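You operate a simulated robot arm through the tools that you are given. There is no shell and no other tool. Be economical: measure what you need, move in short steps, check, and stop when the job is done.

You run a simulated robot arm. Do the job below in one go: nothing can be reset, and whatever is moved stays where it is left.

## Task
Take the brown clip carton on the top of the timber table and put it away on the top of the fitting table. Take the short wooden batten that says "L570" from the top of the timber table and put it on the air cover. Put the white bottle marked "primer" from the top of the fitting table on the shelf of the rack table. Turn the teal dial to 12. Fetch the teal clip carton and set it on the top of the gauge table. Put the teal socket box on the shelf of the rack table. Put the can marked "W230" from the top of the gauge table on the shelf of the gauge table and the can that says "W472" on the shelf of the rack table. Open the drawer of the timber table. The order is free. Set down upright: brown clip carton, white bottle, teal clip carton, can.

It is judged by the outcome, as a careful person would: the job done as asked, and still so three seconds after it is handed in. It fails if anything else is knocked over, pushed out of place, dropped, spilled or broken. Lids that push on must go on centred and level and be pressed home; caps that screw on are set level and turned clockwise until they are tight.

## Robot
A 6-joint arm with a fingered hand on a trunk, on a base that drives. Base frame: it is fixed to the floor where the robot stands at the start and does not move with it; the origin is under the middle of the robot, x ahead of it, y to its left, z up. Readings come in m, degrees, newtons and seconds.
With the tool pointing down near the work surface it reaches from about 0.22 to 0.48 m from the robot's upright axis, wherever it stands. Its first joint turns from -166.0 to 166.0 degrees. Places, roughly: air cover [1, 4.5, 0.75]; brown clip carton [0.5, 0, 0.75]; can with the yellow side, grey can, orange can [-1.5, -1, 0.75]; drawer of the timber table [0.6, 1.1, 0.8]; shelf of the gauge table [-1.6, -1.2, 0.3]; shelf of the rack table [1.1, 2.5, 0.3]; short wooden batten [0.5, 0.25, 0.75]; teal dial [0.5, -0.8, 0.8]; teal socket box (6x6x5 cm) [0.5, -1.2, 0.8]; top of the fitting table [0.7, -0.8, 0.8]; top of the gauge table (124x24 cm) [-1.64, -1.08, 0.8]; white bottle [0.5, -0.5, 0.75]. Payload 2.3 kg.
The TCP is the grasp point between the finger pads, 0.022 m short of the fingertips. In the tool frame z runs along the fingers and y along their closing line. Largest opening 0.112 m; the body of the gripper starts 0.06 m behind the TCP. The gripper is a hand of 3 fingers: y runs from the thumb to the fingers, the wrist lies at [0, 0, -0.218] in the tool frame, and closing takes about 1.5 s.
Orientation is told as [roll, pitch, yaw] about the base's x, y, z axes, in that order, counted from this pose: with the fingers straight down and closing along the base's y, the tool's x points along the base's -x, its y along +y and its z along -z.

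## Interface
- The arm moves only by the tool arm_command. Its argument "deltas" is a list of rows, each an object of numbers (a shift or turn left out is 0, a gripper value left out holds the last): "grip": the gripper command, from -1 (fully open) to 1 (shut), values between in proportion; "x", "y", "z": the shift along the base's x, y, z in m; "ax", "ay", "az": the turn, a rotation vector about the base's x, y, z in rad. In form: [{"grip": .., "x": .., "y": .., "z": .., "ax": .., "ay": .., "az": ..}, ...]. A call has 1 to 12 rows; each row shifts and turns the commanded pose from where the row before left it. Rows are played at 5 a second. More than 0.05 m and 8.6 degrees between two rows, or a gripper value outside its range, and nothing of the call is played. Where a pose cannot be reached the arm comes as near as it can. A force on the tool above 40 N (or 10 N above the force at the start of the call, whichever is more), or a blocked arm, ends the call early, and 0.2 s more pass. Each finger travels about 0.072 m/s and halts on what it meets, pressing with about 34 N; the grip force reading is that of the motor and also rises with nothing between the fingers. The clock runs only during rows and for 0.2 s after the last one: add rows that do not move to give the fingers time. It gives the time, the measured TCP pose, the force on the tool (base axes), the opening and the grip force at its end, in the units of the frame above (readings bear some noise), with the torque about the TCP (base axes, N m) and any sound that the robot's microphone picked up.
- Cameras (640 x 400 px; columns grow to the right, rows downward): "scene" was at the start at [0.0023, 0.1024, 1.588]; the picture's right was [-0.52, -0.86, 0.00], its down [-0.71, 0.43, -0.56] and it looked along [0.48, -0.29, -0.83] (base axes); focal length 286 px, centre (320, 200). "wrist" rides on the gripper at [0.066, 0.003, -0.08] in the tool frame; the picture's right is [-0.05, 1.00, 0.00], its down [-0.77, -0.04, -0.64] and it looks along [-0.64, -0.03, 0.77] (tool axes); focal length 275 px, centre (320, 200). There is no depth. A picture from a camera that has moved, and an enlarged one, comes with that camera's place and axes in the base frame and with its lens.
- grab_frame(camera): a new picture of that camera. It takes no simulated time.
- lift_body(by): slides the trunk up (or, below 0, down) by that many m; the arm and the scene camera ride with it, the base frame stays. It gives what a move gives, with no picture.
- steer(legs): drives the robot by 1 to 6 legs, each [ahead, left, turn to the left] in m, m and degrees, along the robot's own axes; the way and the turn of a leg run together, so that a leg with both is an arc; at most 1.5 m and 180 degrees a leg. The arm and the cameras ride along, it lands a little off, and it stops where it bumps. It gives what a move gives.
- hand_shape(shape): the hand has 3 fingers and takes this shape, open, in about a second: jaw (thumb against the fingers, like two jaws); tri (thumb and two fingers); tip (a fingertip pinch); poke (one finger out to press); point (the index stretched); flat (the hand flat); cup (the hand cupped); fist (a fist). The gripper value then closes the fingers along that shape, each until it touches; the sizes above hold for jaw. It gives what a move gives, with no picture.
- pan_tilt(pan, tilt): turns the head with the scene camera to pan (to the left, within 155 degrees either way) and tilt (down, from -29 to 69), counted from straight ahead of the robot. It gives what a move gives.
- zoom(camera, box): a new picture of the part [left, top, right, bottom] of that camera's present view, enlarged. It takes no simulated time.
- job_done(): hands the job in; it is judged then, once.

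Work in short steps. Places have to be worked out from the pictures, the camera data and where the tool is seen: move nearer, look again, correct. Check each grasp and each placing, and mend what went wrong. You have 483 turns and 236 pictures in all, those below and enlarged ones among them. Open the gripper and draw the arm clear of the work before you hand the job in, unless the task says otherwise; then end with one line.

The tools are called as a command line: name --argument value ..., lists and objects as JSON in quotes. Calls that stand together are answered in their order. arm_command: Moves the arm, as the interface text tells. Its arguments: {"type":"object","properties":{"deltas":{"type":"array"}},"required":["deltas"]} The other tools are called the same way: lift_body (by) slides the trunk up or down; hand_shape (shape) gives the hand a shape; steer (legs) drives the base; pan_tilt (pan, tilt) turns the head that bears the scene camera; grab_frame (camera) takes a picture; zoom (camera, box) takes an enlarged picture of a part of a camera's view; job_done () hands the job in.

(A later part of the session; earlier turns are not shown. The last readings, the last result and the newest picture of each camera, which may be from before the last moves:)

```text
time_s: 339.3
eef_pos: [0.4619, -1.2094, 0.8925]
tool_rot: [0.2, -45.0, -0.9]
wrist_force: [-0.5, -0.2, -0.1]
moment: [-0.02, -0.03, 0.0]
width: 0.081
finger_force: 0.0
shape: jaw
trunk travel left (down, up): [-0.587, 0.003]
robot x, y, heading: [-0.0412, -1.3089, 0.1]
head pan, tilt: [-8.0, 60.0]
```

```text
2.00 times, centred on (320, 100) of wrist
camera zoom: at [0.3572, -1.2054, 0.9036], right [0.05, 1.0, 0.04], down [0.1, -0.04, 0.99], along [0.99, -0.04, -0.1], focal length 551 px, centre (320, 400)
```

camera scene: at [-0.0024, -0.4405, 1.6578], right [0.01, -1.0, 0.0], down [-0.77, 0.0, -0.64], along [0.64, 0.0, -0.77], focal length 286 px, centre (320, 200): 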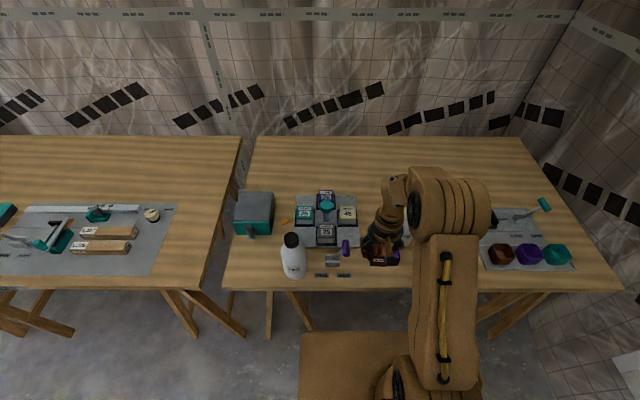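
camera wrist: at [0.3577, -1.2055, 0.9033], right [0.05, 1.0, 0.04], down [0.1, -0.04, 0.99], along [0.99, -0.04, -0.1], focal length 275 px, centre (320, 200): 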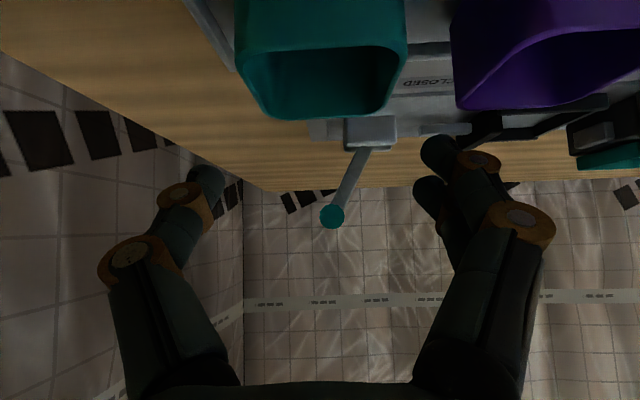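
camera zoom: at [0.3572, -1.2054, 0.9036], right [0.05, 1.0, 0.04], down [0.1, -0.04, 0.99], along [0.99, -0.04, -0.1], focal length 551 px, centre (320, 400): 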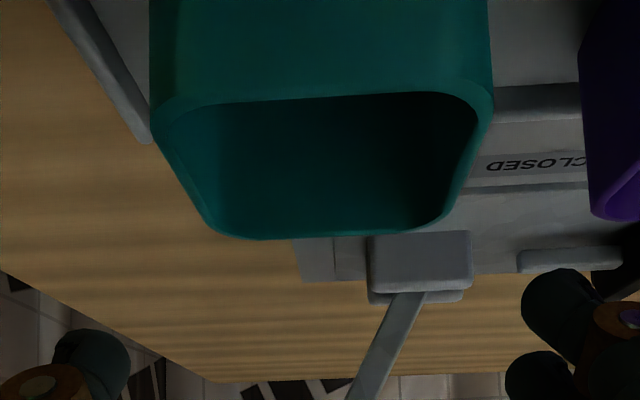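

Recomputed from the rim corners: teal spans y -1.2345 to -1.178 and purple starts at -1.147. Both fingers clear by about 1 cm, so I'm lowering 0.05.

lift_body --by -0.05

grab_frame --camera "wrist"

```text
time_s: 340.2
eef_pos: [0.4619, -1.2105, 0.8426]
tool_rot: [0.2, -44.8, -0.9]
wrist_force: [0.1, 0.2, -0.2]
moment: [0.0, -0.02, 0.0]
width: 0.0808
finger_force: 0.0
shape: jaw
trunk travel left (down, up): [-0.537, 0.053]
robot x, y, heading: [-0.0418, -1.307, -0.1]
head pan, tilt: [-8.0, 60.0]
```

```text
106 pictures are left
camera wrist: at [0.3572, -1.2055, 0.8535], right [0.05, 1.0, 0.04], down [0.1, -0.04, 0.99], along [0.99, -0.04, -0.1], focal length 275 px, centre (320, 200)
```

wrist: 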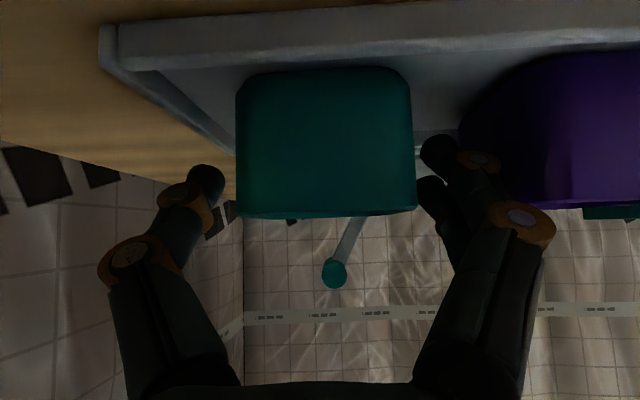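

The fingers straddle the box cleanly; it is centred about 1 cm deeper, so I'll nudge ahead 0.01 and close.

steer --legs '[[0.01, 0, 0]]'

arm_command --deltas '[{"grip": -0.2}, {"grip": 0.0}, {"grip": 0.2}, {"grip": 0.4}, {}, {}]'

grab_frame --camera "wrist"

```text
time_s: 340.9
eef_pos: [0.4715, -1.2096, 0.8438]
tool_rot: [0.2, -44.8, -0.9]
wrist_force: [-0.5, -0.8, -1.0]
moment: [0.02, 0.03, -0.03]
width: 0.0809
finger_force: 0.0
shape: jaw
trunk travel left (down, up): [-0.537, 0.053]
robot x, y, heading: [-0.0305, -1.3094, 0.1]
head pan, tilt: [-8.0, 60.0]
```

```text
time_s: 342.3
eef_pos: [0.4724, -1.2094, 0.8431]
tool_rot: [0.2, -44.9, -0.9]
wrist_force: [-0.4, 0.3, -0.1]
moment: [0.01, -0.01, -0.03]
width: 0.051
finger_force: 34.0
shape: jaw
trunk travel left (down, up): [-0.537, 0.053]
robot x, y, heading: [-0.0313, -1.3091, -0.5]
head pan, tilt: [-8.0, 60.0]
```

```text
105 pictures are left
camera wrist: at [0.3674, -1.2054, 0.8535], right [0.05, 1.0, 0.04], down [0.1, -0.04, 0.99], along [0.99, -0.04, -0.1], focal length 275 px, centre (320, 200)
```

wrist: 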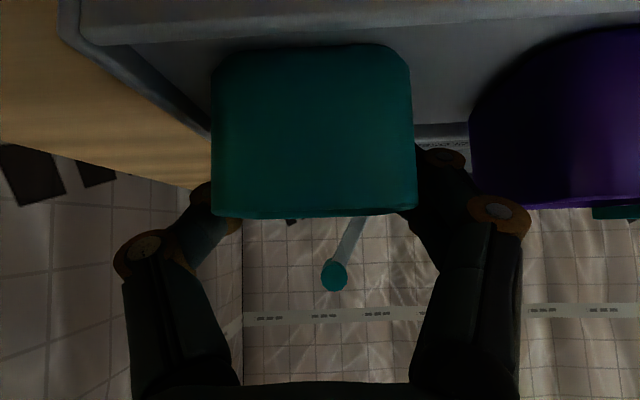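

Gripped, width 0.051. Lifting with the trunk and backing out.

lift_body --by 0.05

grab_frame --camera "wrist"

steer --legs '[[-0.3, 0, 0]]'

grab_frame --camera "wrist"

```text
time_s: 343.2
eef_pos: [0.4711, -1.2098, 0.8915]
tool_rot: [0.2, -44.9, -1.0]
wrist_force: [0.4, 0.6, 0.3]
moment: [-0.03, 0.01, 0.01]
width: 0.0511
finger_force: 33.9
shape: jaw
trunk travel left (down, up): [-0.587, 0.003]
robot x, y, heading: [-0.0309, -1.3073, -0.2]
head pan, tilt: [-8.0, 60.0]
```

```text
104 pictures are left
camera wrist: at [0.3674, -1.2053, 0.9035], right [0.05, 1.0, 0.04], down [0.1, -0.04, 0.99], along [0.99, -0.04, -0.1], focal length 275 px, centre (320, 200)
```

wrist: 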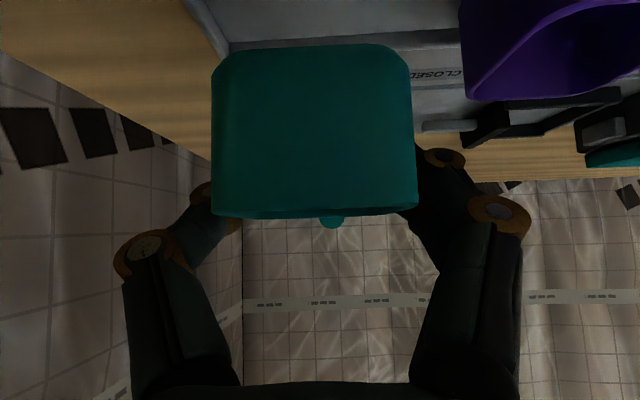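

```text
time_s: 345.3
eef_pos: [0.1699, -1.2086, 0.8931]
tool_rot: [0.2, -45.0, -0.9]
wrist_force: [1.0, 0.2, -0.3]
moment: [-0.01, -0.02, 0.0]
width: 0.0515
finger_force: 33.7
shape: jaw
trunk travel left (down, up): [-0.587, 0.003]
robot x, y, heading: [-0.3343, -1.3072, -0.1]
head pan, tilt: [-8.0, 60.0]
```

```text
103 pictures are left
camera wrist: at [0.0667, -1.2051, 0.9037], right [0.05, 1.0, 0.04], down [0.1, -0.04, 0.99], along [0.99, -0.04, -0.1], focal length 275 px, centre (320, 200)
```

wrist: 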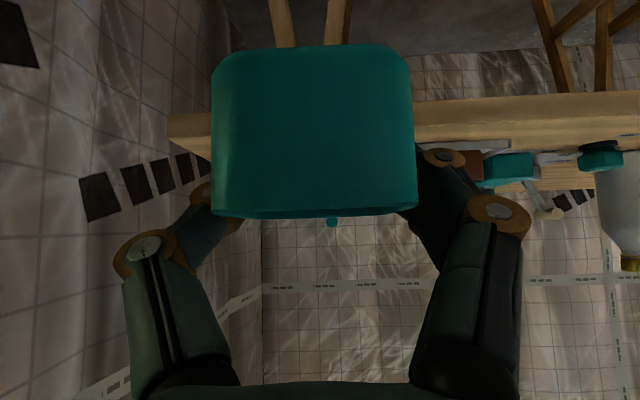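

Secure. Driving along to the rack table, aiming for the free right part of its shelf.

steer --legs '[[0, 1.4, 0], [0, 1.4, 0], [0, 0.44, 0]]'

pan_tilt --pan 0 --tilt 40

lift_body --by -0.4

grab_frame --camera "scene"

```text
time_s: 361.2
eef_pos: [0.1357, 2.0445, 0.8917]
tool_rot: [0.2, -44.8, -0.9]
wrist_force: [-0.3, -0.7, 0.1]
moment: [0.01, -0.01, 0.02]
width: 0.0514
finger_force: 33.9
shape: jaw
trunk travel left (down, up): [-0.587, 0.003]
robot x, y, heading: [-0.3692, 1.9457, -0.3]
head pan, tilt: [-8.0, 60.0]
```

```text
time_s: 362.0
eef_pos: [0.1362, 2.0435, 0.8928]
tool_rot: [0.3, -45.0, -0.9]
wrist_force: [0.6, -0.8, -0.2]
moment: [0.0, -0.02, 0.0]
width: 0.0511
finger_force: 34.3
shape: jaw
trunk travel left (down, up): [-0.587, 0.003]
robot x, y, heading: [-0.3714, 1.9435, 0.0]
head pan, tilt: [0.0, 40.0]
```

```text
time_s: 365.9
eef_pos: [0.1352, 2.0433, 0.4925]
tool_rot: [0.2, -44.9, -0.9]
wrist_force: [0.3, -0.2, -0.5]
moment: [0.0, 0.02, -0.02]
width: 0.0508
finger_force: 34.5
shape: jaw
trunk travel left (down, up): [-0.187, 0.403]
robot x, y, heading: [-0.3664, 1.9434, -0.1]
head pan, tilt: [0.0, 40.0]
```

```text
102 pictures are left
camera scene: at [-0.3418, 2.0834, 1.272], right [0.0, -1.0, 0.0], down [-0.64, 0.0, -0.77], along [0.77, 0.0, -0.64], focal length 286 px, centre (320, 200)
```

scene: 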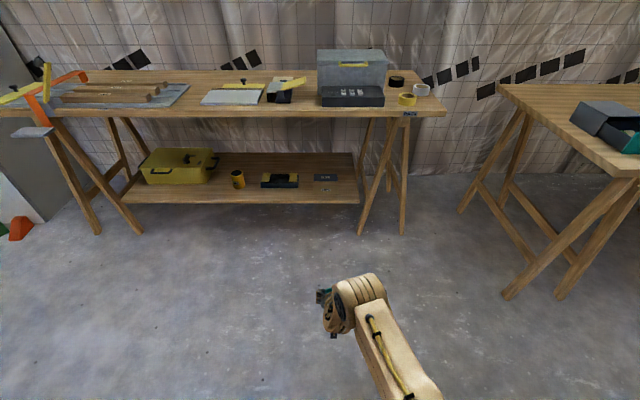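

There is a small plate and sticker on the shelf's right part. Zooming to see what they are.

zoom --camera "scene" --box '[220, 140, 380, 220]'

```text
4.00 times, centred on (300, 180) of scene
camera zoom: at [-0.3418, 2.0834, 1.272], right [0.0, -1.0, 0.0], down [-0.64, 0.0, -0.77], along [0.77, 0.0, -0.64], focal length 1144 px, centre (400, 280)
```

zoom: 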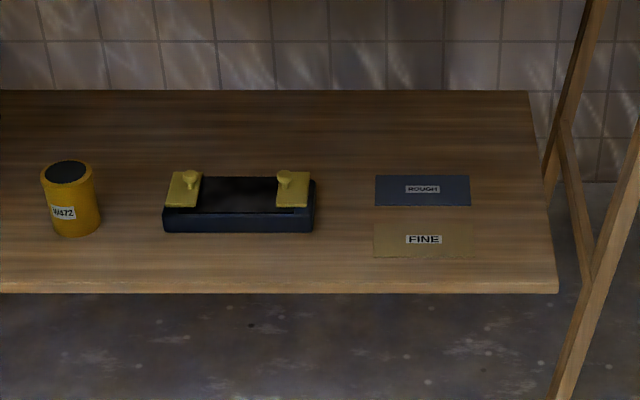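

Those are sandpaper sheets (ROUGH and FINE), so I'll avoid them. The strip in front of the black sanding block at (0.885, 2.31) is free, so I'll aim there.

steer --legs '[[0, 0.267, 0]]'

lift_body --by -0.115

steer --legs '[[0.5, 0, 0]]'

grab_frame --camera "scene"

grab_frame --camera "wrist"

```text
time_s: 367.7
eef_pos: [0.1356, 2.3067, 0.4935]
tool_rot: [0.2, -44.9, -0.8]
wrist_force: [0.3, 0.1, -0.7]
moment: [0.01, 0.0, -0.03]
width: 0.0512
finger_force: 34.3
shape: jaw
trunk travel left (down, up): [-0.187, 0.403]
robot x, y, heading: [-0.3693, 2.2039, -0.0]
head pan, tilt: [0.0, 40.0]
```

```text
time_s: 369.2
eef_pos: [0.1359, 2.3051, 0.3801]
tool_rot: [0.2, -44.9, -0.8]
wrist_force: [-0.1, -0.3, -0.7]
moment: [-0.01, -0.01, 0.0]
width: 0.0512
finger_force: 34.1
shape: jaw
trunk travel left (down, up): [-0.072, 0.518]
robot x, y, heading: [-0.3691, 2.2051, 0.1]
head pan, tilt: [0.0, 40.0]
```

```text
time_s: 372.1
eef_pos: [0.6353, 2.302, 0.3776]
tool_rot: [0.2, -44.9, -1.2]
wrist_force: [-0.4, 0.0, 0.1]
moment: [-0.03, 0.0, 0.03]
width: 0.0512
finger_force: 33.8
shape: jaw
trunk travel left (down, up): [-0.072, 0.518]
robot x, y, heading: [0.1302, 2.205, -0.1]
head pan, tilt: [0.0, 40.0]
```

```text
100 pictures are left
camera scene: at [0.1592, 2.3447, 1.157], right [0.0, -1.0, 0.0], down [-0.64, 0.0, -0.77], along [0.77, 0.0, -0.64], focal length 286 px, centre (320, 200)
```

scene: 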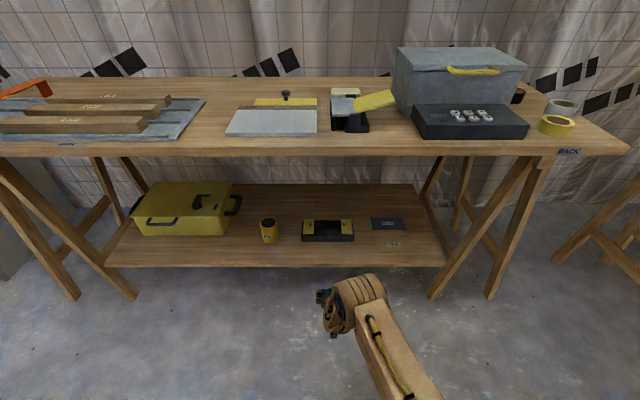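

```text
99 pictures are left
camera wrist: at [0.5321, 2.307, 0.3885], right [0.05, 1.0, 0.04], down [0.1, -0.04, 0.99], along [0.99, -0.05, -0.1], focal length 275 px, centre (320, 200)
```

wrist: 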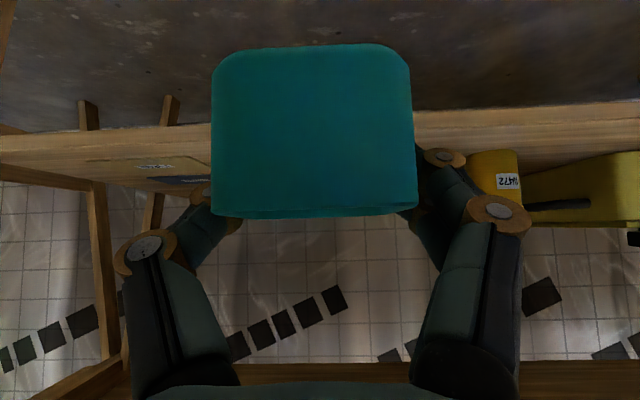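

The strip between the shelf edge (0.81) and the block (0.943) fits the box at x≈0.875. Driving in and lowering.

steer --legs '[[0.238, 0, 0]]'

arm_command --deltas '[{"z": -0.01}, {"z": -0.01}, {"z": -0.005}, {"z": -0.005}, {}]'

grab_frame --camera "wrist"

zoom --camera "scene" --box '[240, 180, 440, 330]'

```text
time_s: 373.9
eef_pos: [0.8734, 2.3006, 0.3787]
tool_rot: [0.1, -44.9, -1.2]
wrist_force: [0.4, 0.5, -1.1]
moment: [-0.02, 0.02, 0.0]
width: 0.0511
finger_force: 33.5
shape: jaw
trunk travel left (down, up): [-0.072, 0.518]
robot x, y, heading: [0.3731, 2.2042, -0.3]
head pan, tilt: [0.0, 40.0]
```

```text
time_s: 375.1
eef_pos: [0.8755, 2.3026, 0.348]
tool_rot: [0.2, -44.9, -1.3]
wrist_force: [-0.3, 0.2, -0.6]
moment: [-0.01, -0.01, -0.03]
width: 0.0512
finger_force: 34.4
shape: jaw
trunk travel left (down, up): [-0.072, 0.518]
robot x, y, heading: [0.3723, 2.2028, -0.3]
head pan, tilt: [0.0, 40.0]
```

```text
98 pictures are left
camera wrist: at [0.7704, 2.306, 0.3585], right [0.05, 1.0, 0.04], down [0.1, -0.04, 0.99], along [0.99, -0.05, -0.1], focal length 275 px, centre (320, 200)
```

wrist: 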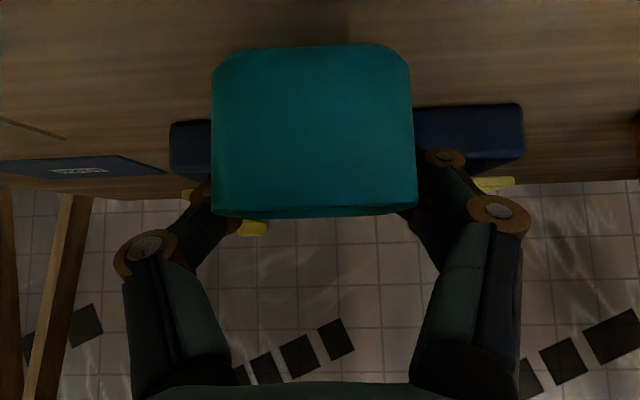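

```text
2.67 times, centred on (340, 255) of scene
camera zoom: at [0.3975, 2.3437, 1.157], right [0.0, -1.0, 0.0], down [-0.64, 0.0, -0.77], along [0.77, 0.0, -0.64], focal length 762 px, centre (267, 53)
```

zoom: 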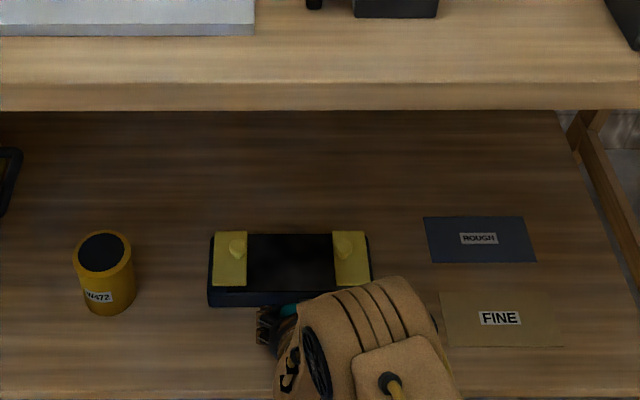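

Clear of the block. Creeping down to contact.

arm_command --deltas '[{"z": -0.003}, {"z": -0.003}, {"z": -0.002}, {"z": -0.002}, {}]'

arm_command --deltas '[{"z": -0.002}, {}]'

arm_command --deltas '[{"z": -0.002}, {}]'

arm_command --deltas '[{"z": -0.002}, {}]'

```text
time_s: 376.3
eef_pos: [0.8751, 2.3024, 0.3384]
tool_rot: [0.2, -45.1, -1.2]
wrist_force: [0.0, 0.1, -0.4]
moment: [0.0, -0.01, 0.01]
width: 0.0512
finger_force: 33.8
shape: jaw
trunk travel left (down, up): [-0.072, 0.518]
robot x, y, heading: [0.3683, 2.2034, -0.4]
head pan, tilt: [0.0, 40.0]
```

```text
time_s: 376.9
eef_pos: [0.8742, 2.3023, 0.3374]
tool_rot: [0.2, -45.0, -1.2]
wrist_force: [-0.8, 0.3, -0.6]
moment: [-0.01, 0.02, 0.03]
width: 0.0511
finger_force: 33.9
shape: jaw
trunk travel left (down, up): [-0.072, 0.518]
robot x, y, heading: [0.3685, 2.2018, -0.5]
head pan, tilt: [0.0, 40.0]
```

```text
time_s: 377.5
eef_pos: [0.8746, 2.3002, 0.3342]
tool_rot: [0.3, -44.9, -1.2]
wrist_force: [-0.1, 0.6, -0.1]
moment: [-0.02, 0.01, 0.04]
width: 0.0514
finger_force: 33.5
shape: jaw
trunk travel left (down, up): [-0.072, 0.518]
robot x, y, heading: [0.3709, 2.2076, -0.3]
head pan, tilt: [0.0, 40.0]
```

```text
time_s: 378.1
eef_pos: [0.8751, 2.3011, 0.3331]
tool_rot: [0.1, -45.0, -1.2]
wrist_force: [0.7, -0.5, -0.8]
moment: [0.01, -0.03, 0.03]
width: 0.0516
finger_force: 34.0
shape: jaw
trunk travel left (down, up): [-0.072, 0.518]
robot x, y, heading: [0.3676, 2.2061, -0.2]
head pan, tilt: [0.0, 40.0]
```

arm_command --deltas '[{"z": -0.002}, {}]'

arm_command --deltas '[{"z": -0.002}, {}]'

arm_command --deltas '[{"z": -0.002}, {}]'

```text
time_s: 378.7
eef_pos: [0.8741, 2.3011, 0.33]
tool_rot: [0.2, -44.9, -1.2]
wrist_force: [0.2, -1.0, 0.3]
moment: [0.02, -0.01, -0.02]
width: 0.0512
finger_force: 34.1
shape: jaw
trunk travel left (down, up): [-0.072, 0.518]
robot x, y, heading: [0.3707, 2.206, -0.0]
head pan, tilt: [0.0, 40.0]
```

```text
time_s: 379.3
eef_pos: [0.8743, 2.3014, 0.328]
tool_rot: [0.2, -45.0, -1.2]
wrist_force: [-0.2, -0.7, 2.3]
moment: [0.0, 0.0, 0.0]
width: 0.0512
finger_force: 34.5
shape: jaw
trunk travel left (down, up): [-0.072, 0.518]
robot x, y, heading: [0.3667, 2.2048, -0.3]
head pan, tilt: [0.0, 40.0]
```

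```text
time_s: 379.9
eef_pos: [0.8743, 2.302, 0.3275]
tool_rot: [0.4, -45.2, -1.2]
wrist_force: [-3.1, 0.7, 13.3]
moment: [-0.03, -0.07, 0.01]
width: 0.0509
finger_force: 34.4
shape: jaw
trunk travel left (down, up): [-0.072, 0.518]
robot x, y, heading: [0.3663, 2.2026, -0.5]
head pan, tilt: [0.0, 40.0]
```

Contact at 0.3275, +13 N. Opening and backing out.

arm_command --deltas '[{"grip": 0.15}, {"grip": 0.0}, {"grip": -0.2}, {"grip": -0.4}, {}]'

steer --legs '[[-0.4, 0, 0]]'

grab_frame --camera "wrist"

```text
time_s: 381.1
eef_pos: [0.8744, 2.3012, 0.3252]
tool_rot: [0.1, -45.0, -1.3]
wrist_force: [-0.5, -0.5, -0.7]
moment: [0.0, -0.03, 0.0]
width: 0.0777
finger_force: 0.1
shape: jaw
trunk travel left (down, up): [-0.072, 0.518]
robot x, y, heading: [0.3699, 2.203, -0.3]
head pan, tilt: [0.0, 40.0]
```

```text
time_s: 383.6
eef_pos: [0.4678, 2.3029, 0.3267]
tool_rot: [0.2, -44.9, -1.3]
wrist_force: [0.1, 0.0, 0.3]
moment: [0.04, 0.01, -0.02]
width: 0.0779
finger_force: 0.1
shape: jaw
trunk travel left (down, up): [-0.072, 0.518]
robot x, y, heading: [-0.034, 2.207, -0.2]
head pan, tilt: [0.0, 40.0]
```

```text
96 pictures are left
camera wrist: at [0.3637, 2.3074, 0.3368], right [0.05, 1.0, 0.04], down [0.1, -0.04, 0.99], along [0.99, -0.05, -0.1], focal length 275 px, centre (320, 200)
```

wrist: 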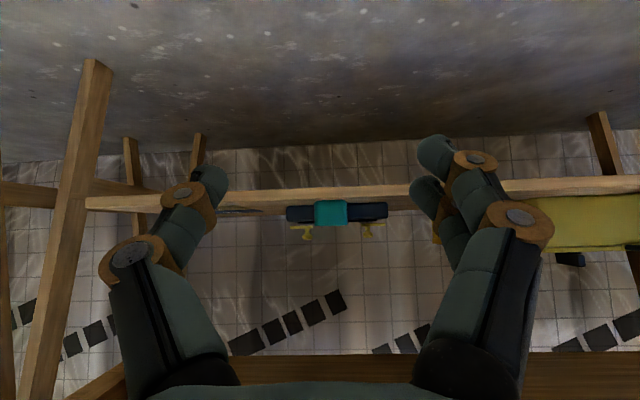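

The teal socket box sits upright on the rack shelf. Last item: the primer bottle. Raising and driving back to the fitting table to measure it.

lift_body --by 0.4

lift_body --by 0.117

steer --legs '[[-0.3, 0, 0], [0, -1.35, 0], [0, -1.35, 0]]'

grab_frame --camera "wrist"

grab_frame --camera "scene"

```text
time_s: 387.5
eef_pos: [0.4678, 2.3022, 0.7265]
tool_rot: [0.2, -44.9, -1.3]
wrist_force: [0.2, 0.1, -0.1]
moment: [-0.04, -0.02, 0.02]
width: 0.0782
finger_force: 0.0
shape: jaw
trunk travel left (down, up): [-0.472, 0.118]
robot x, y, heading: [-0.0379, 2.2084, -0.3]
head pan, tilt: [0.0, 40.0]
```

```text
time_s: 388.9
eef_pos: [0.4687, 2.3025, 0.8437]
tool_rot: [0.2, -44.9, -1.3]
wrist_force: [-0.5, 0.0, 0.7]
moment: [-0.02, -0.04, 0.01]
width: 0.0778
finger_force: 0.1
shape: jaw
trunk travel left (down, up): [-0.589, 0.001]
robot x, y, heading: [-0.035, 2.2049, -0.4]
head pan, tilt: [0.0, 40.0]
```

```text
time_s: 403.7
eef_pos: [0.1235, -0.4118, 0.8433]
tool_rot: [0.2, -44.8, -3.7]
wrist_force: [0.2, 0.7, -0.8]
moment: [-0.02, 0.01, 0.0]
width: 0.0777
finger_force: 0.0
shape: jaw
trunk travel left (down, up): [-0.589, 0.001]
robot x, y, heading: [-0.3835, -0.4871, -2.7]
head pan, tilt: [0.0, 40.0]
```

```text
95 pictures are left
camera wrist: at [0.0197, -0.4023, 0.8538], right [0.09, 0.99, 0.04], down [0.09, -0.04, 0.99], along [0.99, -0.09, -0.1], focal length 275 px, centre (320, 200)
```

wrist: 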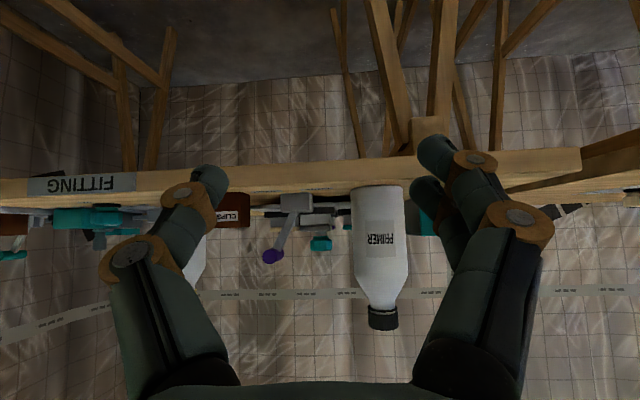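

```text
94 pictures are left
camera scene: at [-0.3512, -0.3486, 1.674], right [-0.05, -1.0, 0.0], down [-0.64, 0.03, -0.77], along [0.77, -0.04, -0.64], focal length 286 px, centre (320, 200)
```

scene: 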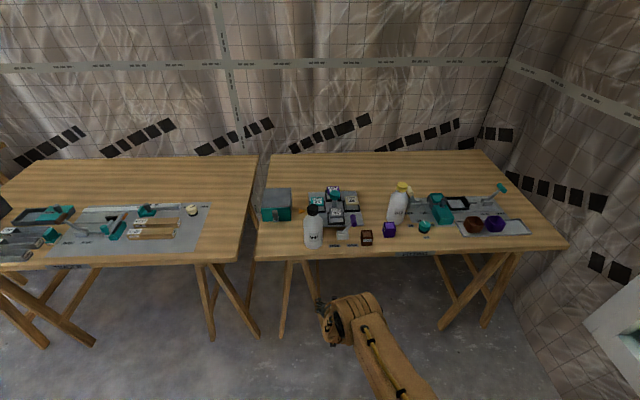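

The bottle is about 0.08 m in diameter and 0.21 m tall (body up to z≈0.92), centred near (0.445, -0.35). At 45° the palm would touch its shoulder, so I'll square the heading and tilt the hand to about 75°, nearly horizontal.

steer --legs '[[0, 0, 2.7]]'

arm_command --deltas '[{"ay": -0.105, "x": 0.015, "z": 0.018, "grip": -1}, {"ay": -0.105, "x": 0.013, "z": 0.019}, {"ay": -0.105, "x": 0.011, "z": 0.02}, {"ay": -0.105, "x": 0.01, "z": 0.02}, {"ay": -0.105, "x": 0.007, "z": 0.021}, {}]'

grab_frame --camera "wrist"

```text
time_s: 404.5
eef_pos: [0.12, -0.388, 0.8428]
tool_rot: [0.1, -44.9, -1.0]
wrist_force: [0.4, -0.7, 0.2]
moment: [-0.03, -0.01, -0.04]
width: 0.0782
finger_force: 0.2
shape: jaw
trunk travel left (down, up): [-0.589, 0.001]
robot x, y, heading: [-0.3832, -0.4815, -0.2]
head pan, tilt: [0.0, 40.0]
```

```text
time_s: 405.9
eef_pos: [0.2002, -0.3479, 0.9321]
tool_rot: [2.0, -75.0, -2.8]
wrist_force: [0.9, -0.3, -0.3]
moment: [0.0, 0.01, -0.01]
width: 0.1118
finger_force: 0.1
shape: jaw
out of reach, approached as far as the arm can: row 1, 2, 3, 4, 5
trunk travel left (down, up): [-0.589, 0.001]
robot x, y, heading: [-0.3848, -0.4841, -0.0]
head pan, tilt: [0.0, 40.0]
```

```text
93 pictures are left
camera wrist: at [0.1045, -0.3432, 0.8892], right [0.03, 1.0, 0.05], down [-0.42, -0.04, 0.91], along [0.91, -0.05, 0.41], focal length 275 px, centre (320, 200)
```

wrist: 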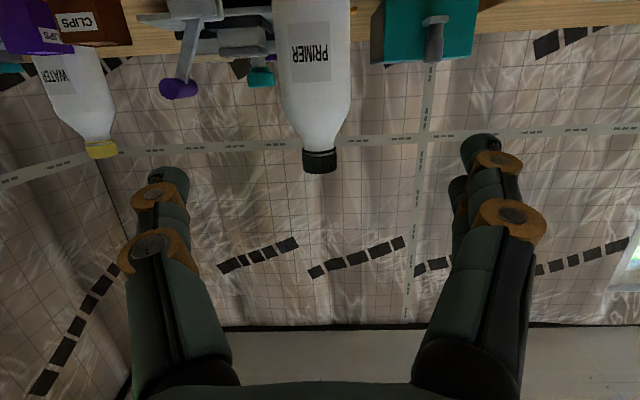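

The hand is at 75° with a level closing line. I'll lower to z≈0.885, shift right 12 mm, move half-way, and check.

lift_body --by -0.045

steer --legs '[[0.13, -0.012, 0]]'

grab_frame --camera "wrist"

grab_frame --camera "scene"

```text
time_s: 406.8
eef_pos: [0.1999, -0.3475, 0.8881]
tool_rot: [2.1, -75.0, -2.9]
wrist_force: [1.4, -0.1, -0.1]
moment: [-0.01, 0.03, -0.03]
width: 0.112
finger_force: 0.0
shape: jaw
trunk travel left (down, up): [-0.544, 0.046]
robot x, y, heading: [-0.3848, -0.484, -0.0]
head pan, tilt: [0.0, 40.0]
```

```text
time_s: 408.1
eef_pos: [0.3311, -0.3583, 0.8856]
tool_rot: [2.0, -75.0, -2.8]
wrist_force: [-0.5, -0.3, -0.5]
moment: [-0.02, 0.03, -0.02]
width: 0.112
finger_force: 0.1
shape: jaw
trunk travel left (down, up): [-0.544, 0.046]
robot x, y, heading: [-0.2514, -0.4962, 0.3]
head pan, tilt: [0.0, 40.0]
```

```text
92 pictures are left
camera wrist: at [0.2349, -0.3547, 0.8438], right [0.03, 1.0, 0.05], down [-0.41, -0.04, 0.91], along [0.91, -0.05, 0.41], focal length 275 px, centre (320, 200)
```

wrist: 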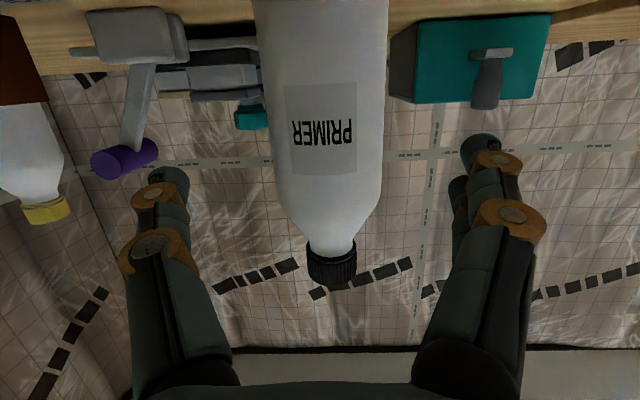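

```text
91 pictures are left
camera scene: at [-0.2267, -0.3591, 1.629], right [0.0, -1.0, 0.0], down [-0.64, 0.0, -0.77], along [0.77, 0.0, -0.64], focal length 286 px, centre (320, 200)
```

scene: 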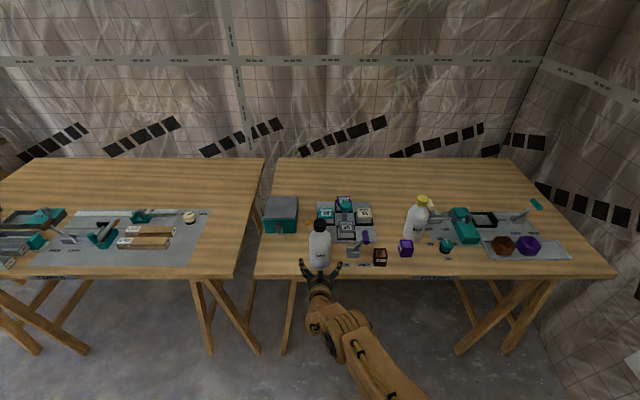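

The bottle is centred in y, and its x lies between 0.41 and 0.436. I'll advance 0.07 and use its apparent width to settle the depth.

steer --legs '[[0.07, 0, 0]]'

grab_frame --camera "wrist"

```text
time_s: 409.1
eef_pos: [0.3988, -0.3592, 0.8858]
tool_rot: [1.9, -74.9, -2.7]
wrist_force: [0.9, 0.2, -0.2]
moment: [-0.02, 0.03, -0.01]
width: 0.1119
finger_force: 0.0
shape: jaw
trunk travel left (down, up): [-0.544, 0.046]
robot x, y, heading: [-0.1872, -0.4933, 0.1]
head pan, tilt: [0.0, 40.0]
```

```text
90 pictures are left
camera wrist: at [0.3041, -0.3547, 0.8436], right [0.03, 1.0, 0.05], down [-0.41, -0.04, 0.91], along [0.91, -0.05, 0.41], focal length 275 px, centre (320, 200)
```

wrist: 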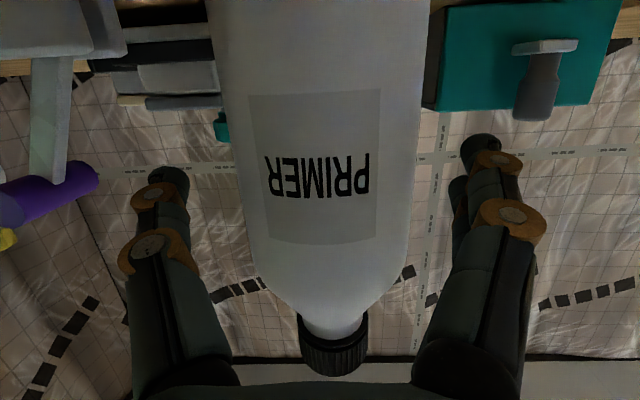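

The two views fix it: D≈0.080, centre x≈0.42. Advancing 0.02 and closing gently.

steer --legs '[[0.021, 0, 0]]'

arm_command --deltas '[{"grip": -0.8}, {"grip": -0.65}, {"grip": -0.5}, {"grip": -0.35}, {"grip": -0.2}, {"grip": 0.0}, {}, {}]'

grab_frame --camera "wrist"

```text
time_s: 409.9
eef_pos: [0.4208, -0.36, 0.8866]
tool_rot: [1.9, -74.9, -2.7]
wrist_force: [0.0, 0.1, 0.0]
moment: [-0.01, -0.02, -0.03]
width: 0.1121
finger_force: 0.1
shape: jaw
trunk travel left (down, up): [-0.544, 0.046]
robot x, y, heading: [-0.165, -0.4988, -0.1]
head pan, tilt: [0.0, 40.0]
```

```text
time_s: 411.7
eef_pos: [0.4195, -0.3597, 0.8878]
tool_rot: [2.0, -74.9, -2.8]
wrist_force: [0.6, -1.8, -0.1]
moment: [0.07, -0.03, -0.01]
width: 0.0582
finger_force: 33.8
shape: jaw
trunk travel left (down, up): [-0.544, 0.046]
robot x, y, heading: [-0.1609, -0.5005, -0.2]
head pan, tilt: [0.0, 40.0]
```

```text
89 pictures are left
camera wrist: at [0.3248, -0.355, 0.8441], right [0.03, 1.0, 0.05], down [-0.41, -0.04, 0.91], along [0.91, -0.05, 0.41], focal length 275 px, centre (320, 200)
```

wrist: 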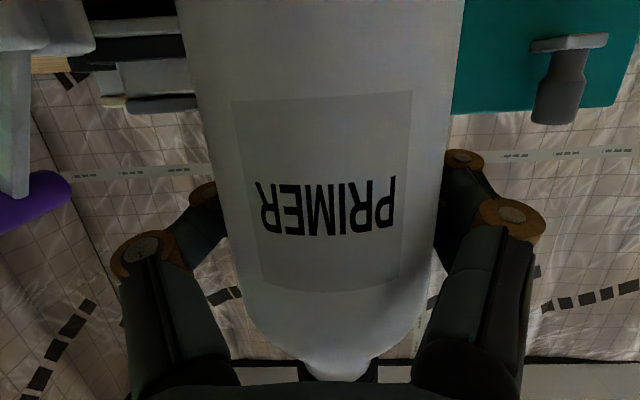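

Width 0.058 means the pinch is behind the widest part, so the bottle is really D≈0.07 at x≈0.402. I'll open, back off 17 mm and regrip.

arm_command --deltas '[{"grip": -0.2}, {"grip": -0.4}, {"grip": -0.7}, {"grip": -1}, {}]'

steer --legs '[[-0.018, 0, 0]]'

arm_command --deltas '[{"grip": -0.8}, {"grip": -0.65}, {"grip": -0.5}, {"grip": -0.35}, {"grip": -0.2}, {"grip": 0.0}, {}, {}]'

grab_frame --camera "wrist"

```text
time_s: 412.9
eef_pos: [0.419, -0.3598, 0.8863]
tool_rot: [1.9, -75.0, -2.7]
wrist_force: [0.7, -0.7, -0.3]
moment: [0.0, -0.01, -0.02]
width: 0.112
finger_force: 0.0
shape: jaw
trunk travel left (down, up): [-0.544, 0.046]
robot x, y, heading: [-0.1661, -0.4961, -0.2]
head pan, tilt: [0.0, 40.0]
```

```text
time_s: 413.6
eef_pos: [0.4026, -0.3591, 0.8872]
tool_rot: [1.9, -75.1, -2.7]
wrist_force: [-0.3, -0.3, 1.1]
moment: [0.0, 0.01, -0.01]
width: 0.1117
finger_force: 0.1
shape: jaw
trunk travel left (down, up): [-0.544, 0.046]
robot x, y, heading: [-0.1825, -0.4977, 0.2]
head pan, tilt: [0.0, 40.0]
```

```text
time_s: 415.4
eef_pos: [0.4019, -0.3602, 0.8875]
tool_rot: [1.9, -75.0, -2.5]
wrist_force: [-1.1, 0.6, -0.3]
moment: [-0.01, 0.07, -0.06]
width: 0.0667
finger_force: 33.9
shape: jaw
trunk travel left (down, up): [-0.544, 0.046]
robot x, y, heading: [-0.1826, -0.4945, 0.1]
head pan, tilt: [0.0, 40.0]
```

```text
88 pictures are left
camera wrist: at [0.3064, -0.3547, 0.8441], right [0.03, 1.0, 0.05], down [-0.41, -0.04, 0.91], along [0.91, -0.05, 0.41], focal length 275 px, centre (320, 200)
```

wrist: 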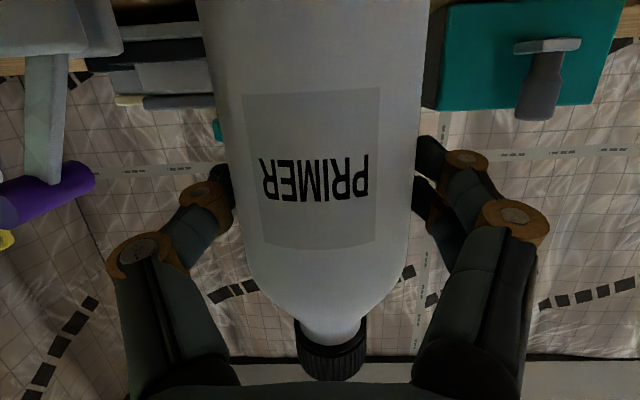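

Width 0.067 is close to the full diameter. Lifting with the trunk and checking for slip.

lift_body --by 0.044

grab_frame --camera "wrist"

```text
time_s: 416.3
eef_pos: [0.4023, -0.3596, 0.9307]
tool_rot: [1.8, -74.8, -2.5]
wrist_force: [-0.3, 0.0, -4.0]
moment: [-0.01, 0.13, -0.01]
width: 0.0666
finger_force: 34.2
shape: jaw
trunk travel left (down, up): [-0.588, 0.002]
robot x, y, heading: [-0.1811, -0.4987, 0.1]
head pan, tilt: [0.0, 40.0]
```

```text
87 pictures are left
camera wrist: at [0.3071, -0.3545, 0.8877], right [0.03, 1.0, 0.05], down [-0.41, -0.04, 0.91], along [0.91, -0.05, 0.41], focal length 275 px, centre (320, 200)
```

wrist: 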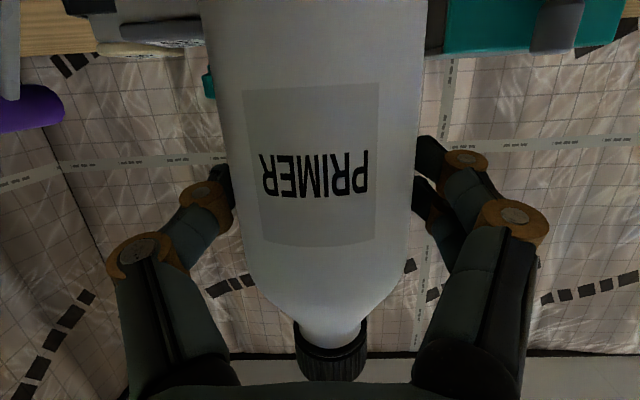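

Lifted without slip (about 4 N). Backing out and driving to the rack table, aiming in front of the yellow toolbox.

steer --legs '[[-0.3, 0, 0], [0, 1.2, 0], [0, 1.2, 0], [0, 0.8, 0]]'

lift_body --by -0.4

grab_frame --camera "scene"

grab_frame --camera "wrist"

```text
time_s: 433.6
eef_pos: [0.1206, 2.8436, 0.9304]
tool_rot: [1.8, -74.9, -3.1]
wrist_force: [0.6, 0.2, -4.5]
moment: [0.0, 0.08, 0.03]
width: 0.0666
finger_force: 34.2
shape: jaw
trunk travel left (down, up): [-0.588, 0.002]
robot x, y, heading: [-0.4624, 2.708, -0.4]
head pan, tilt: [0.0, 40.0]
```

```text
time_s: 437.5
eef_pos: [0.1191, 2.8452, 0.5286]
tool_rot: [1.9, -74.9, -3.0]
wrist_force: [-0.3, 0.4, -4.9]
moment: [0.07, 0.09, 0.01]
width: 0.0666
finger_force: 34.2
shape: jaw
trunk travel left (down, up): [-0.188, 0.402]
robot x, y, heading: [-0.4704, 2.7111, -0.5]
head pan, tilt: [0.0, 40.0]
```

```text
86 pictures are left
camera scene: at [-0.4369, 2.8493, 1.273], right [-0.01, -1.0, 0.0], down [-0.64, 0.0, -0.77], along [0.77, -0.01, -0.64], focal length 286 px, centre (320, 200)
```

scene: 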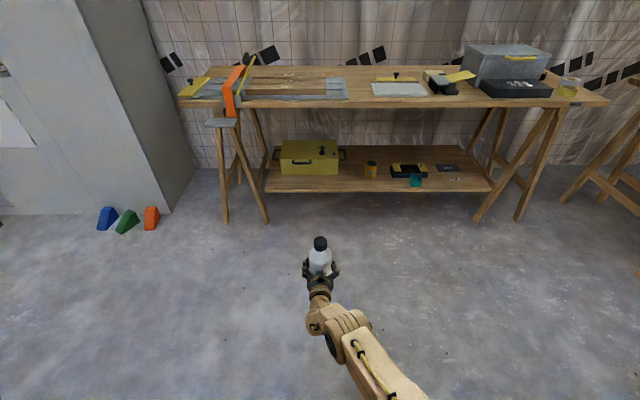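

```text
85 pictures are left
camera wrist: at [0.0246, 2.8499, 0.4877], right [0.03, 1.0, 0.05], down [-0.41, -0.03, 0.91], along [0.91, -0.05, 0.41], focal length 275 px, centre (320, 200)
```

wrist: 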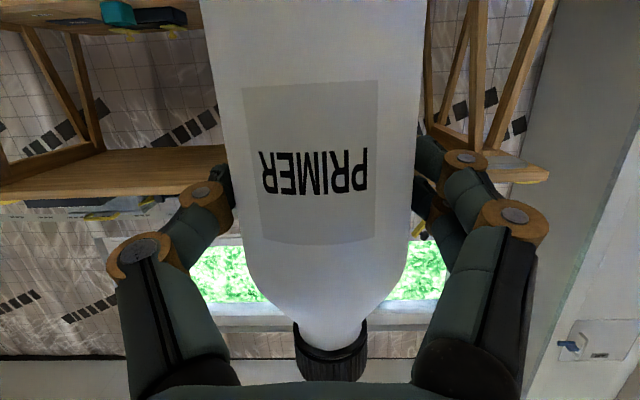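

Everything is in view: toolbox front at x≈0.976, shelf edge 0.82–0.83. Lowering to bottle-bottom ≈0.34 and approaching.

lift_body --by -0.1

steer --legs '[[0.55, 0, 0.4]]'

grab_frame --camera "scene"

```text
time_s: 438.8
eef_pos: [0.1206, 2.8441, 0.4302]
tool_rot: [1.9, -74.9, -3.1]
wrist_force: [-0.7, -0.4, -4.7]
moment: [0.02, 0.12, 0.02]
width: 0.0667
finger_force: 34.4
shape: jaw
trunk travel left (down, up): [-0.088, 0.502]
robot x, y, heading: [-0.466, 2.7123, -0.5]
head pan, tilt: [0.0, 40.0]
```

```text
time_s: 442.0
eef_pos: [0.6687, 2.8312, 0.4308]
tool_rot: [1.9, -74.9, -3.7]
wrist_force: [-0.6, 0.3, -3.9]
moment: [-0.02, 0.1, 0.0]
width: 0.0667
finger_force: 34.2
shape: jaw
trunk travel left (down, up): [-0.088, 0.502]
robot x, y, heading: [0.0847, 2.7005, -0.8]
head pan, tilt: [0.0, 40.0]
```

```text
84 pictures are left
camera scene: at [0.1119, 2.8417, 1.1729], right [-0.02, -1.0, 0.0], down [-0.64, 0.01, -0.77], along [0.77, -0.01, -0.64], focal length 286 px, centre (320, 200)
```

scene: 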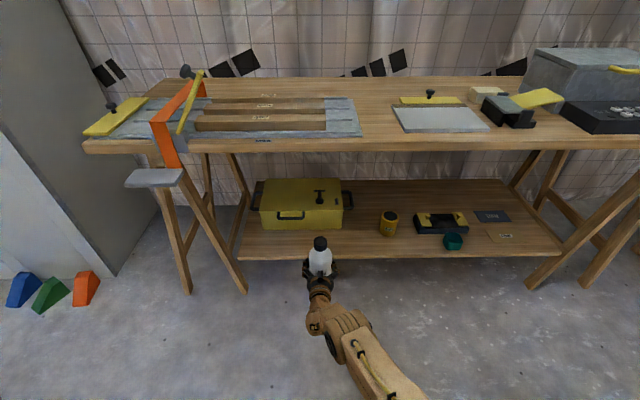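

Ahead 0.205 puts the bottle at x≈0.874, between the shelf edge (0.822) and the toolbox (0.979).

steer --legs '[[0.205, 0, 0.5]]'

zoom --camera "scene" --box '[200, 180, 440, 330]'

grab_frame --camera "wrist"

```text
time_s: 443.6
eef_pos: [0.8732, 2.8346, 0.4296]
tool_rot: [1.7, -74.9, -2.9]
wrist_force: [-0.8, 0.0, -4.3]
moment: [-0.02, 0.07, -0.03]
width: 0.0667
finger_force: 34.1
shape: jaw
trunk travel left (down, up): [-0.088, 0.502]
robot x, y, heading: [0.2872, 2.702, -0.5]
head pan, tilt: [0.0, 40.0]
```

```text
2.67 times, centred on (320, 255) of scene
camera zoom: at [0.3154, 2.8393, 1.1729], right [-0.01, -1.0, 0.0], down [-0.64, 0.0, -0.77], along [0.77, -0.01, -0.64], focal length 762 px, centre (320, 53)
```

zoom: 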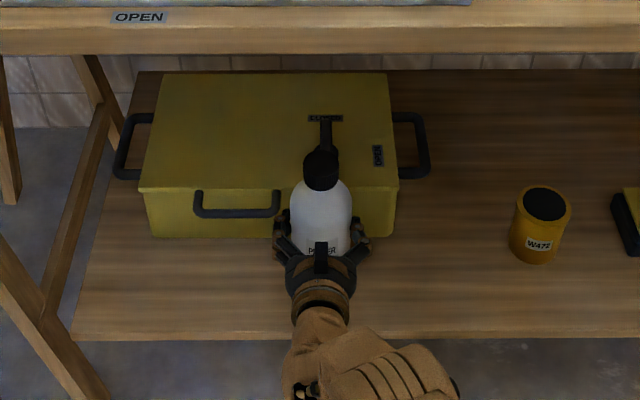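

```text
82 pictures are left
camera wrist: at [0.7769, 2.8399, 0.3876], right [0.03, 1.0, 0.05], down [-0.41, -0.03, 0.91], along [0.91, -0.05, 0.41], focal length 275 px, centre (320, 200)
```

wrist: 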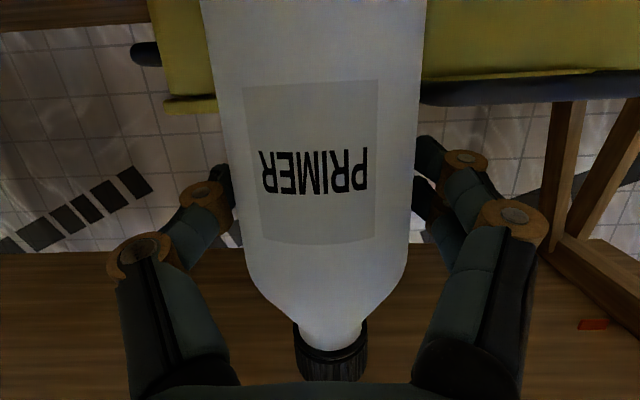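

Well clear of the toolbox and its handle. Lowering toward contact, expected near z 0.377.

arm_command --deltas '[{"z": -0.01}, {"z": -0.01}, {"z": -0.01}, {"z": -0.008}, {}]'

arm_command --deltas '[{"z": -0.003}, {"z": -0.003}, {"z": -0.002}, {}]'

arm_command --deltas '[{"z": -0.002}, {}]'

arm_command --deltas '[{"z": -0.002}, {}]'

```text
time_s: 444.8
eef_pos: [0.8702, 2.8339, 0.3935]
tool_rot: [1.8, -74.9, -3.0]
wrist_force: [0.0, 0.0, -4.5]
moment: [-0.01, 0.05, -0.02]
width: 0.0666
finger_force: 33.7
shape: jaw
trunk travel left (down, up): [-0.088, 0.502]
robot x, y, heading: [0.287, 2.698, -0.5]
head pan, tilt: [0.0, 40.0]
```

```text
time_s: 445.8
eef_pos: [0.8669, 2.8327, 0.39]
tool_rot: [1.8, -74.9, -2.9]
wrist_force: [0.3, 0.0, -5.3]
moment: [-0.03, 0.07, 0.03]
width: 0.0667
finger_force: 34.0
shape: jaw
out of reach, approached as far as the arm can: row 1, 3
trunk travel left (down, up): [-0.088, 0.502]
robot x, y, heading: [0.2901, 2.7001, -0.4]
head pan, tilt: [0.0, 40.0]
```

```text
time_s: 446.4
eef_pos: [0.8662, 2.8318, 0.3892]
tool_rot: [1.9, -74.8, -3.0]
wrist_force: [0.5, 0.2, -5.7]
moment: [-0.01, 0.08, -0.03]
width: 0.0665
finger_force: 33.7
shape: jaw
trunk travel left (down, up): [-0.088, 0.502]
robot x, y, heading: [0.2848, 2.6969, -0.7]
head pan, tilt: [0.0, 40.0]
```

```text
time_s: 447.0
eef_pos: [0.8654, 2.8323, 0.3889]
tool_rot: [1.8, -74.9, -3.1]
wrist_force: [-0.1, 0.1, -5.0]
moment: [0.03, 0.07, 0.01]
width: 0.0664
finger_force: 34.0
shape: jaw
trunk travel left (down, up): [-0.088, 0.502]
robot x, y, heading: [0.2856, 2.6996, -0.3]
head pan, tilt: [0.0, 40.0]
```

The arm is at its reach limit, so I'll use the trunk for the last bit. First I'll move 0.02 deeper to keep a margin from the shelf edge.

steer --legs '[[0.022, 0, 0]]'

lift_body --by -0.006

lift_body --by -0.003

lift_body --by -0.002

```text
time_s: 447.8
eef_pos: [0.8874, 2.832, 0.3886]
tool_rot: [1.8, -74.8, -2.9]
wrist_force: [0.5, -0.1, -4.9]
moment: [0.0, 0.07, 0.01]
width: 0.0666
finger_force: 33.9
shape: jaw
trunk travel left (down, up): [-0.088, 0.502]
robot x, y, heading: [0.3103, 2.6992, -0.3]
head pan, tilt: [0.0, 40.0]
```

```text
time_s: 448.3
eef_pos: [0.8876, 2.8316, 0.3836]
tool_rot: [1.8, -74.8, -2.9]
wrist_force: [0.1, -0.3, -4.8]
moment: [-0.03, 0.09, -0.02]
width: 0.0663
finger_force: 33.9
shape: jaw
trunk travel left (down, up): [-0.082, 0.508]
robot x, y, heading: [0.3094, 2.6992, -0.3]
head pan, tilt: [0.0, 40.0]
```

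```text
time_s: 448.9
eef_pos: [0.8865, 2.8307, 0.3792]
tool_rot: [1.7, -74.9, -3.0]
wrist_force: [-0.6, -0.6, -5.5]
moment: [0.0, 0.07, 0.0]
width: 0.0663
finger_force: 33.7
shape: jaw
trunk travel left (down, up): [-0.079, 0.511]
robot x, y, heading: [0.3078, 2.6992, -0.2]
head pan, tilt: [0.0, 40.0]
```

```text
time_s: 449.4
eef_pos: [0.8873, 2.8307, 0.3791]
tool_rot: [2.0, -75.0, -3.2]
wrist_force: [1.0, -1.1, -0.1]
moment: [0.03, 0.01, -0.03]
width: 0.0667
finger_force: 34.3
shape: jaw
trunk travel left (down, up): [-0.077, 0.513]
robot x, y, heading: [0.3102, 2.7032, -0.3]
head pan, tilt: [0.0, 40.0]
```

Force went from -5 to 0, so the shelf carries the bottle. One more millimetre to seat it, then release.

lift_body --by -0.001

arm_command --deltas '[{"grip": -0.15}, {"grip": -0.25}, {"grip": -0.35}, {"grip": -0.5}, {"grip": -0.7}, {"grip": -0.9}, {}, {}]'

grab_frame --camera "wrist"

```text
time_s: 449.9
eef_pos: [0.8871, 2.831, 0.3781]
tool_rot: [2.0, -75.0, -3.1]
wrist_force: [3.0, 0.0, 3.9]
moment: [-0.03, -0.01, 0.01]
width: 0.0666
finger_force: 33.7
shape: jaw
trunk travel left (down, up): [-0.076, 0.514]
robot x, y, heading: [0.3069, 2.6995, -0.7]
head pan, tilt: [0.0, 40.0]
```

```text
time_s: 451.7
eef_pos: [0.8872, 2.8321, 0.3759]
tool_rot: [1.9, -74.9, -3.1]
wrist_force: [0.0, 0.2, -0.5]
moment: [0.0, 0.03, -0.02]
width: 0.1062
finger_force: 0.1
shape: jaw
trunk travel left (down, up): [-0.076, 0.514]
robot x, y, heading: [0.3089, 2.6998, -0.2]
head pan, tilt: [0.0, 40.0]
```

```text
81 pictures are left
camera wrist: at [0.7919, 2.8373, 0.3342], right [0.03, 1.0, 0.05], down [-0.41, -0.03, 0.91], along [0.91, -0.05, 0.41], focal length 275 px, centre (320, 200)
```

wrist: 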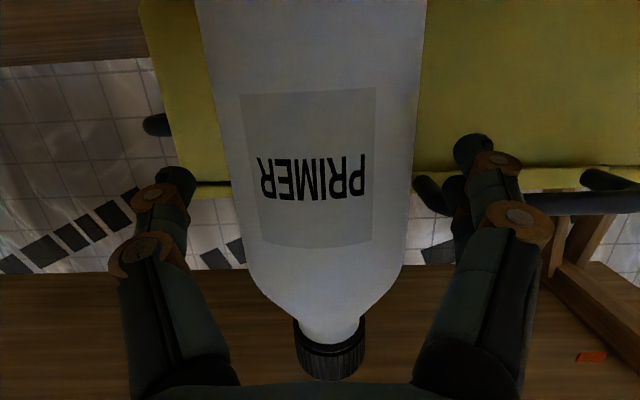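

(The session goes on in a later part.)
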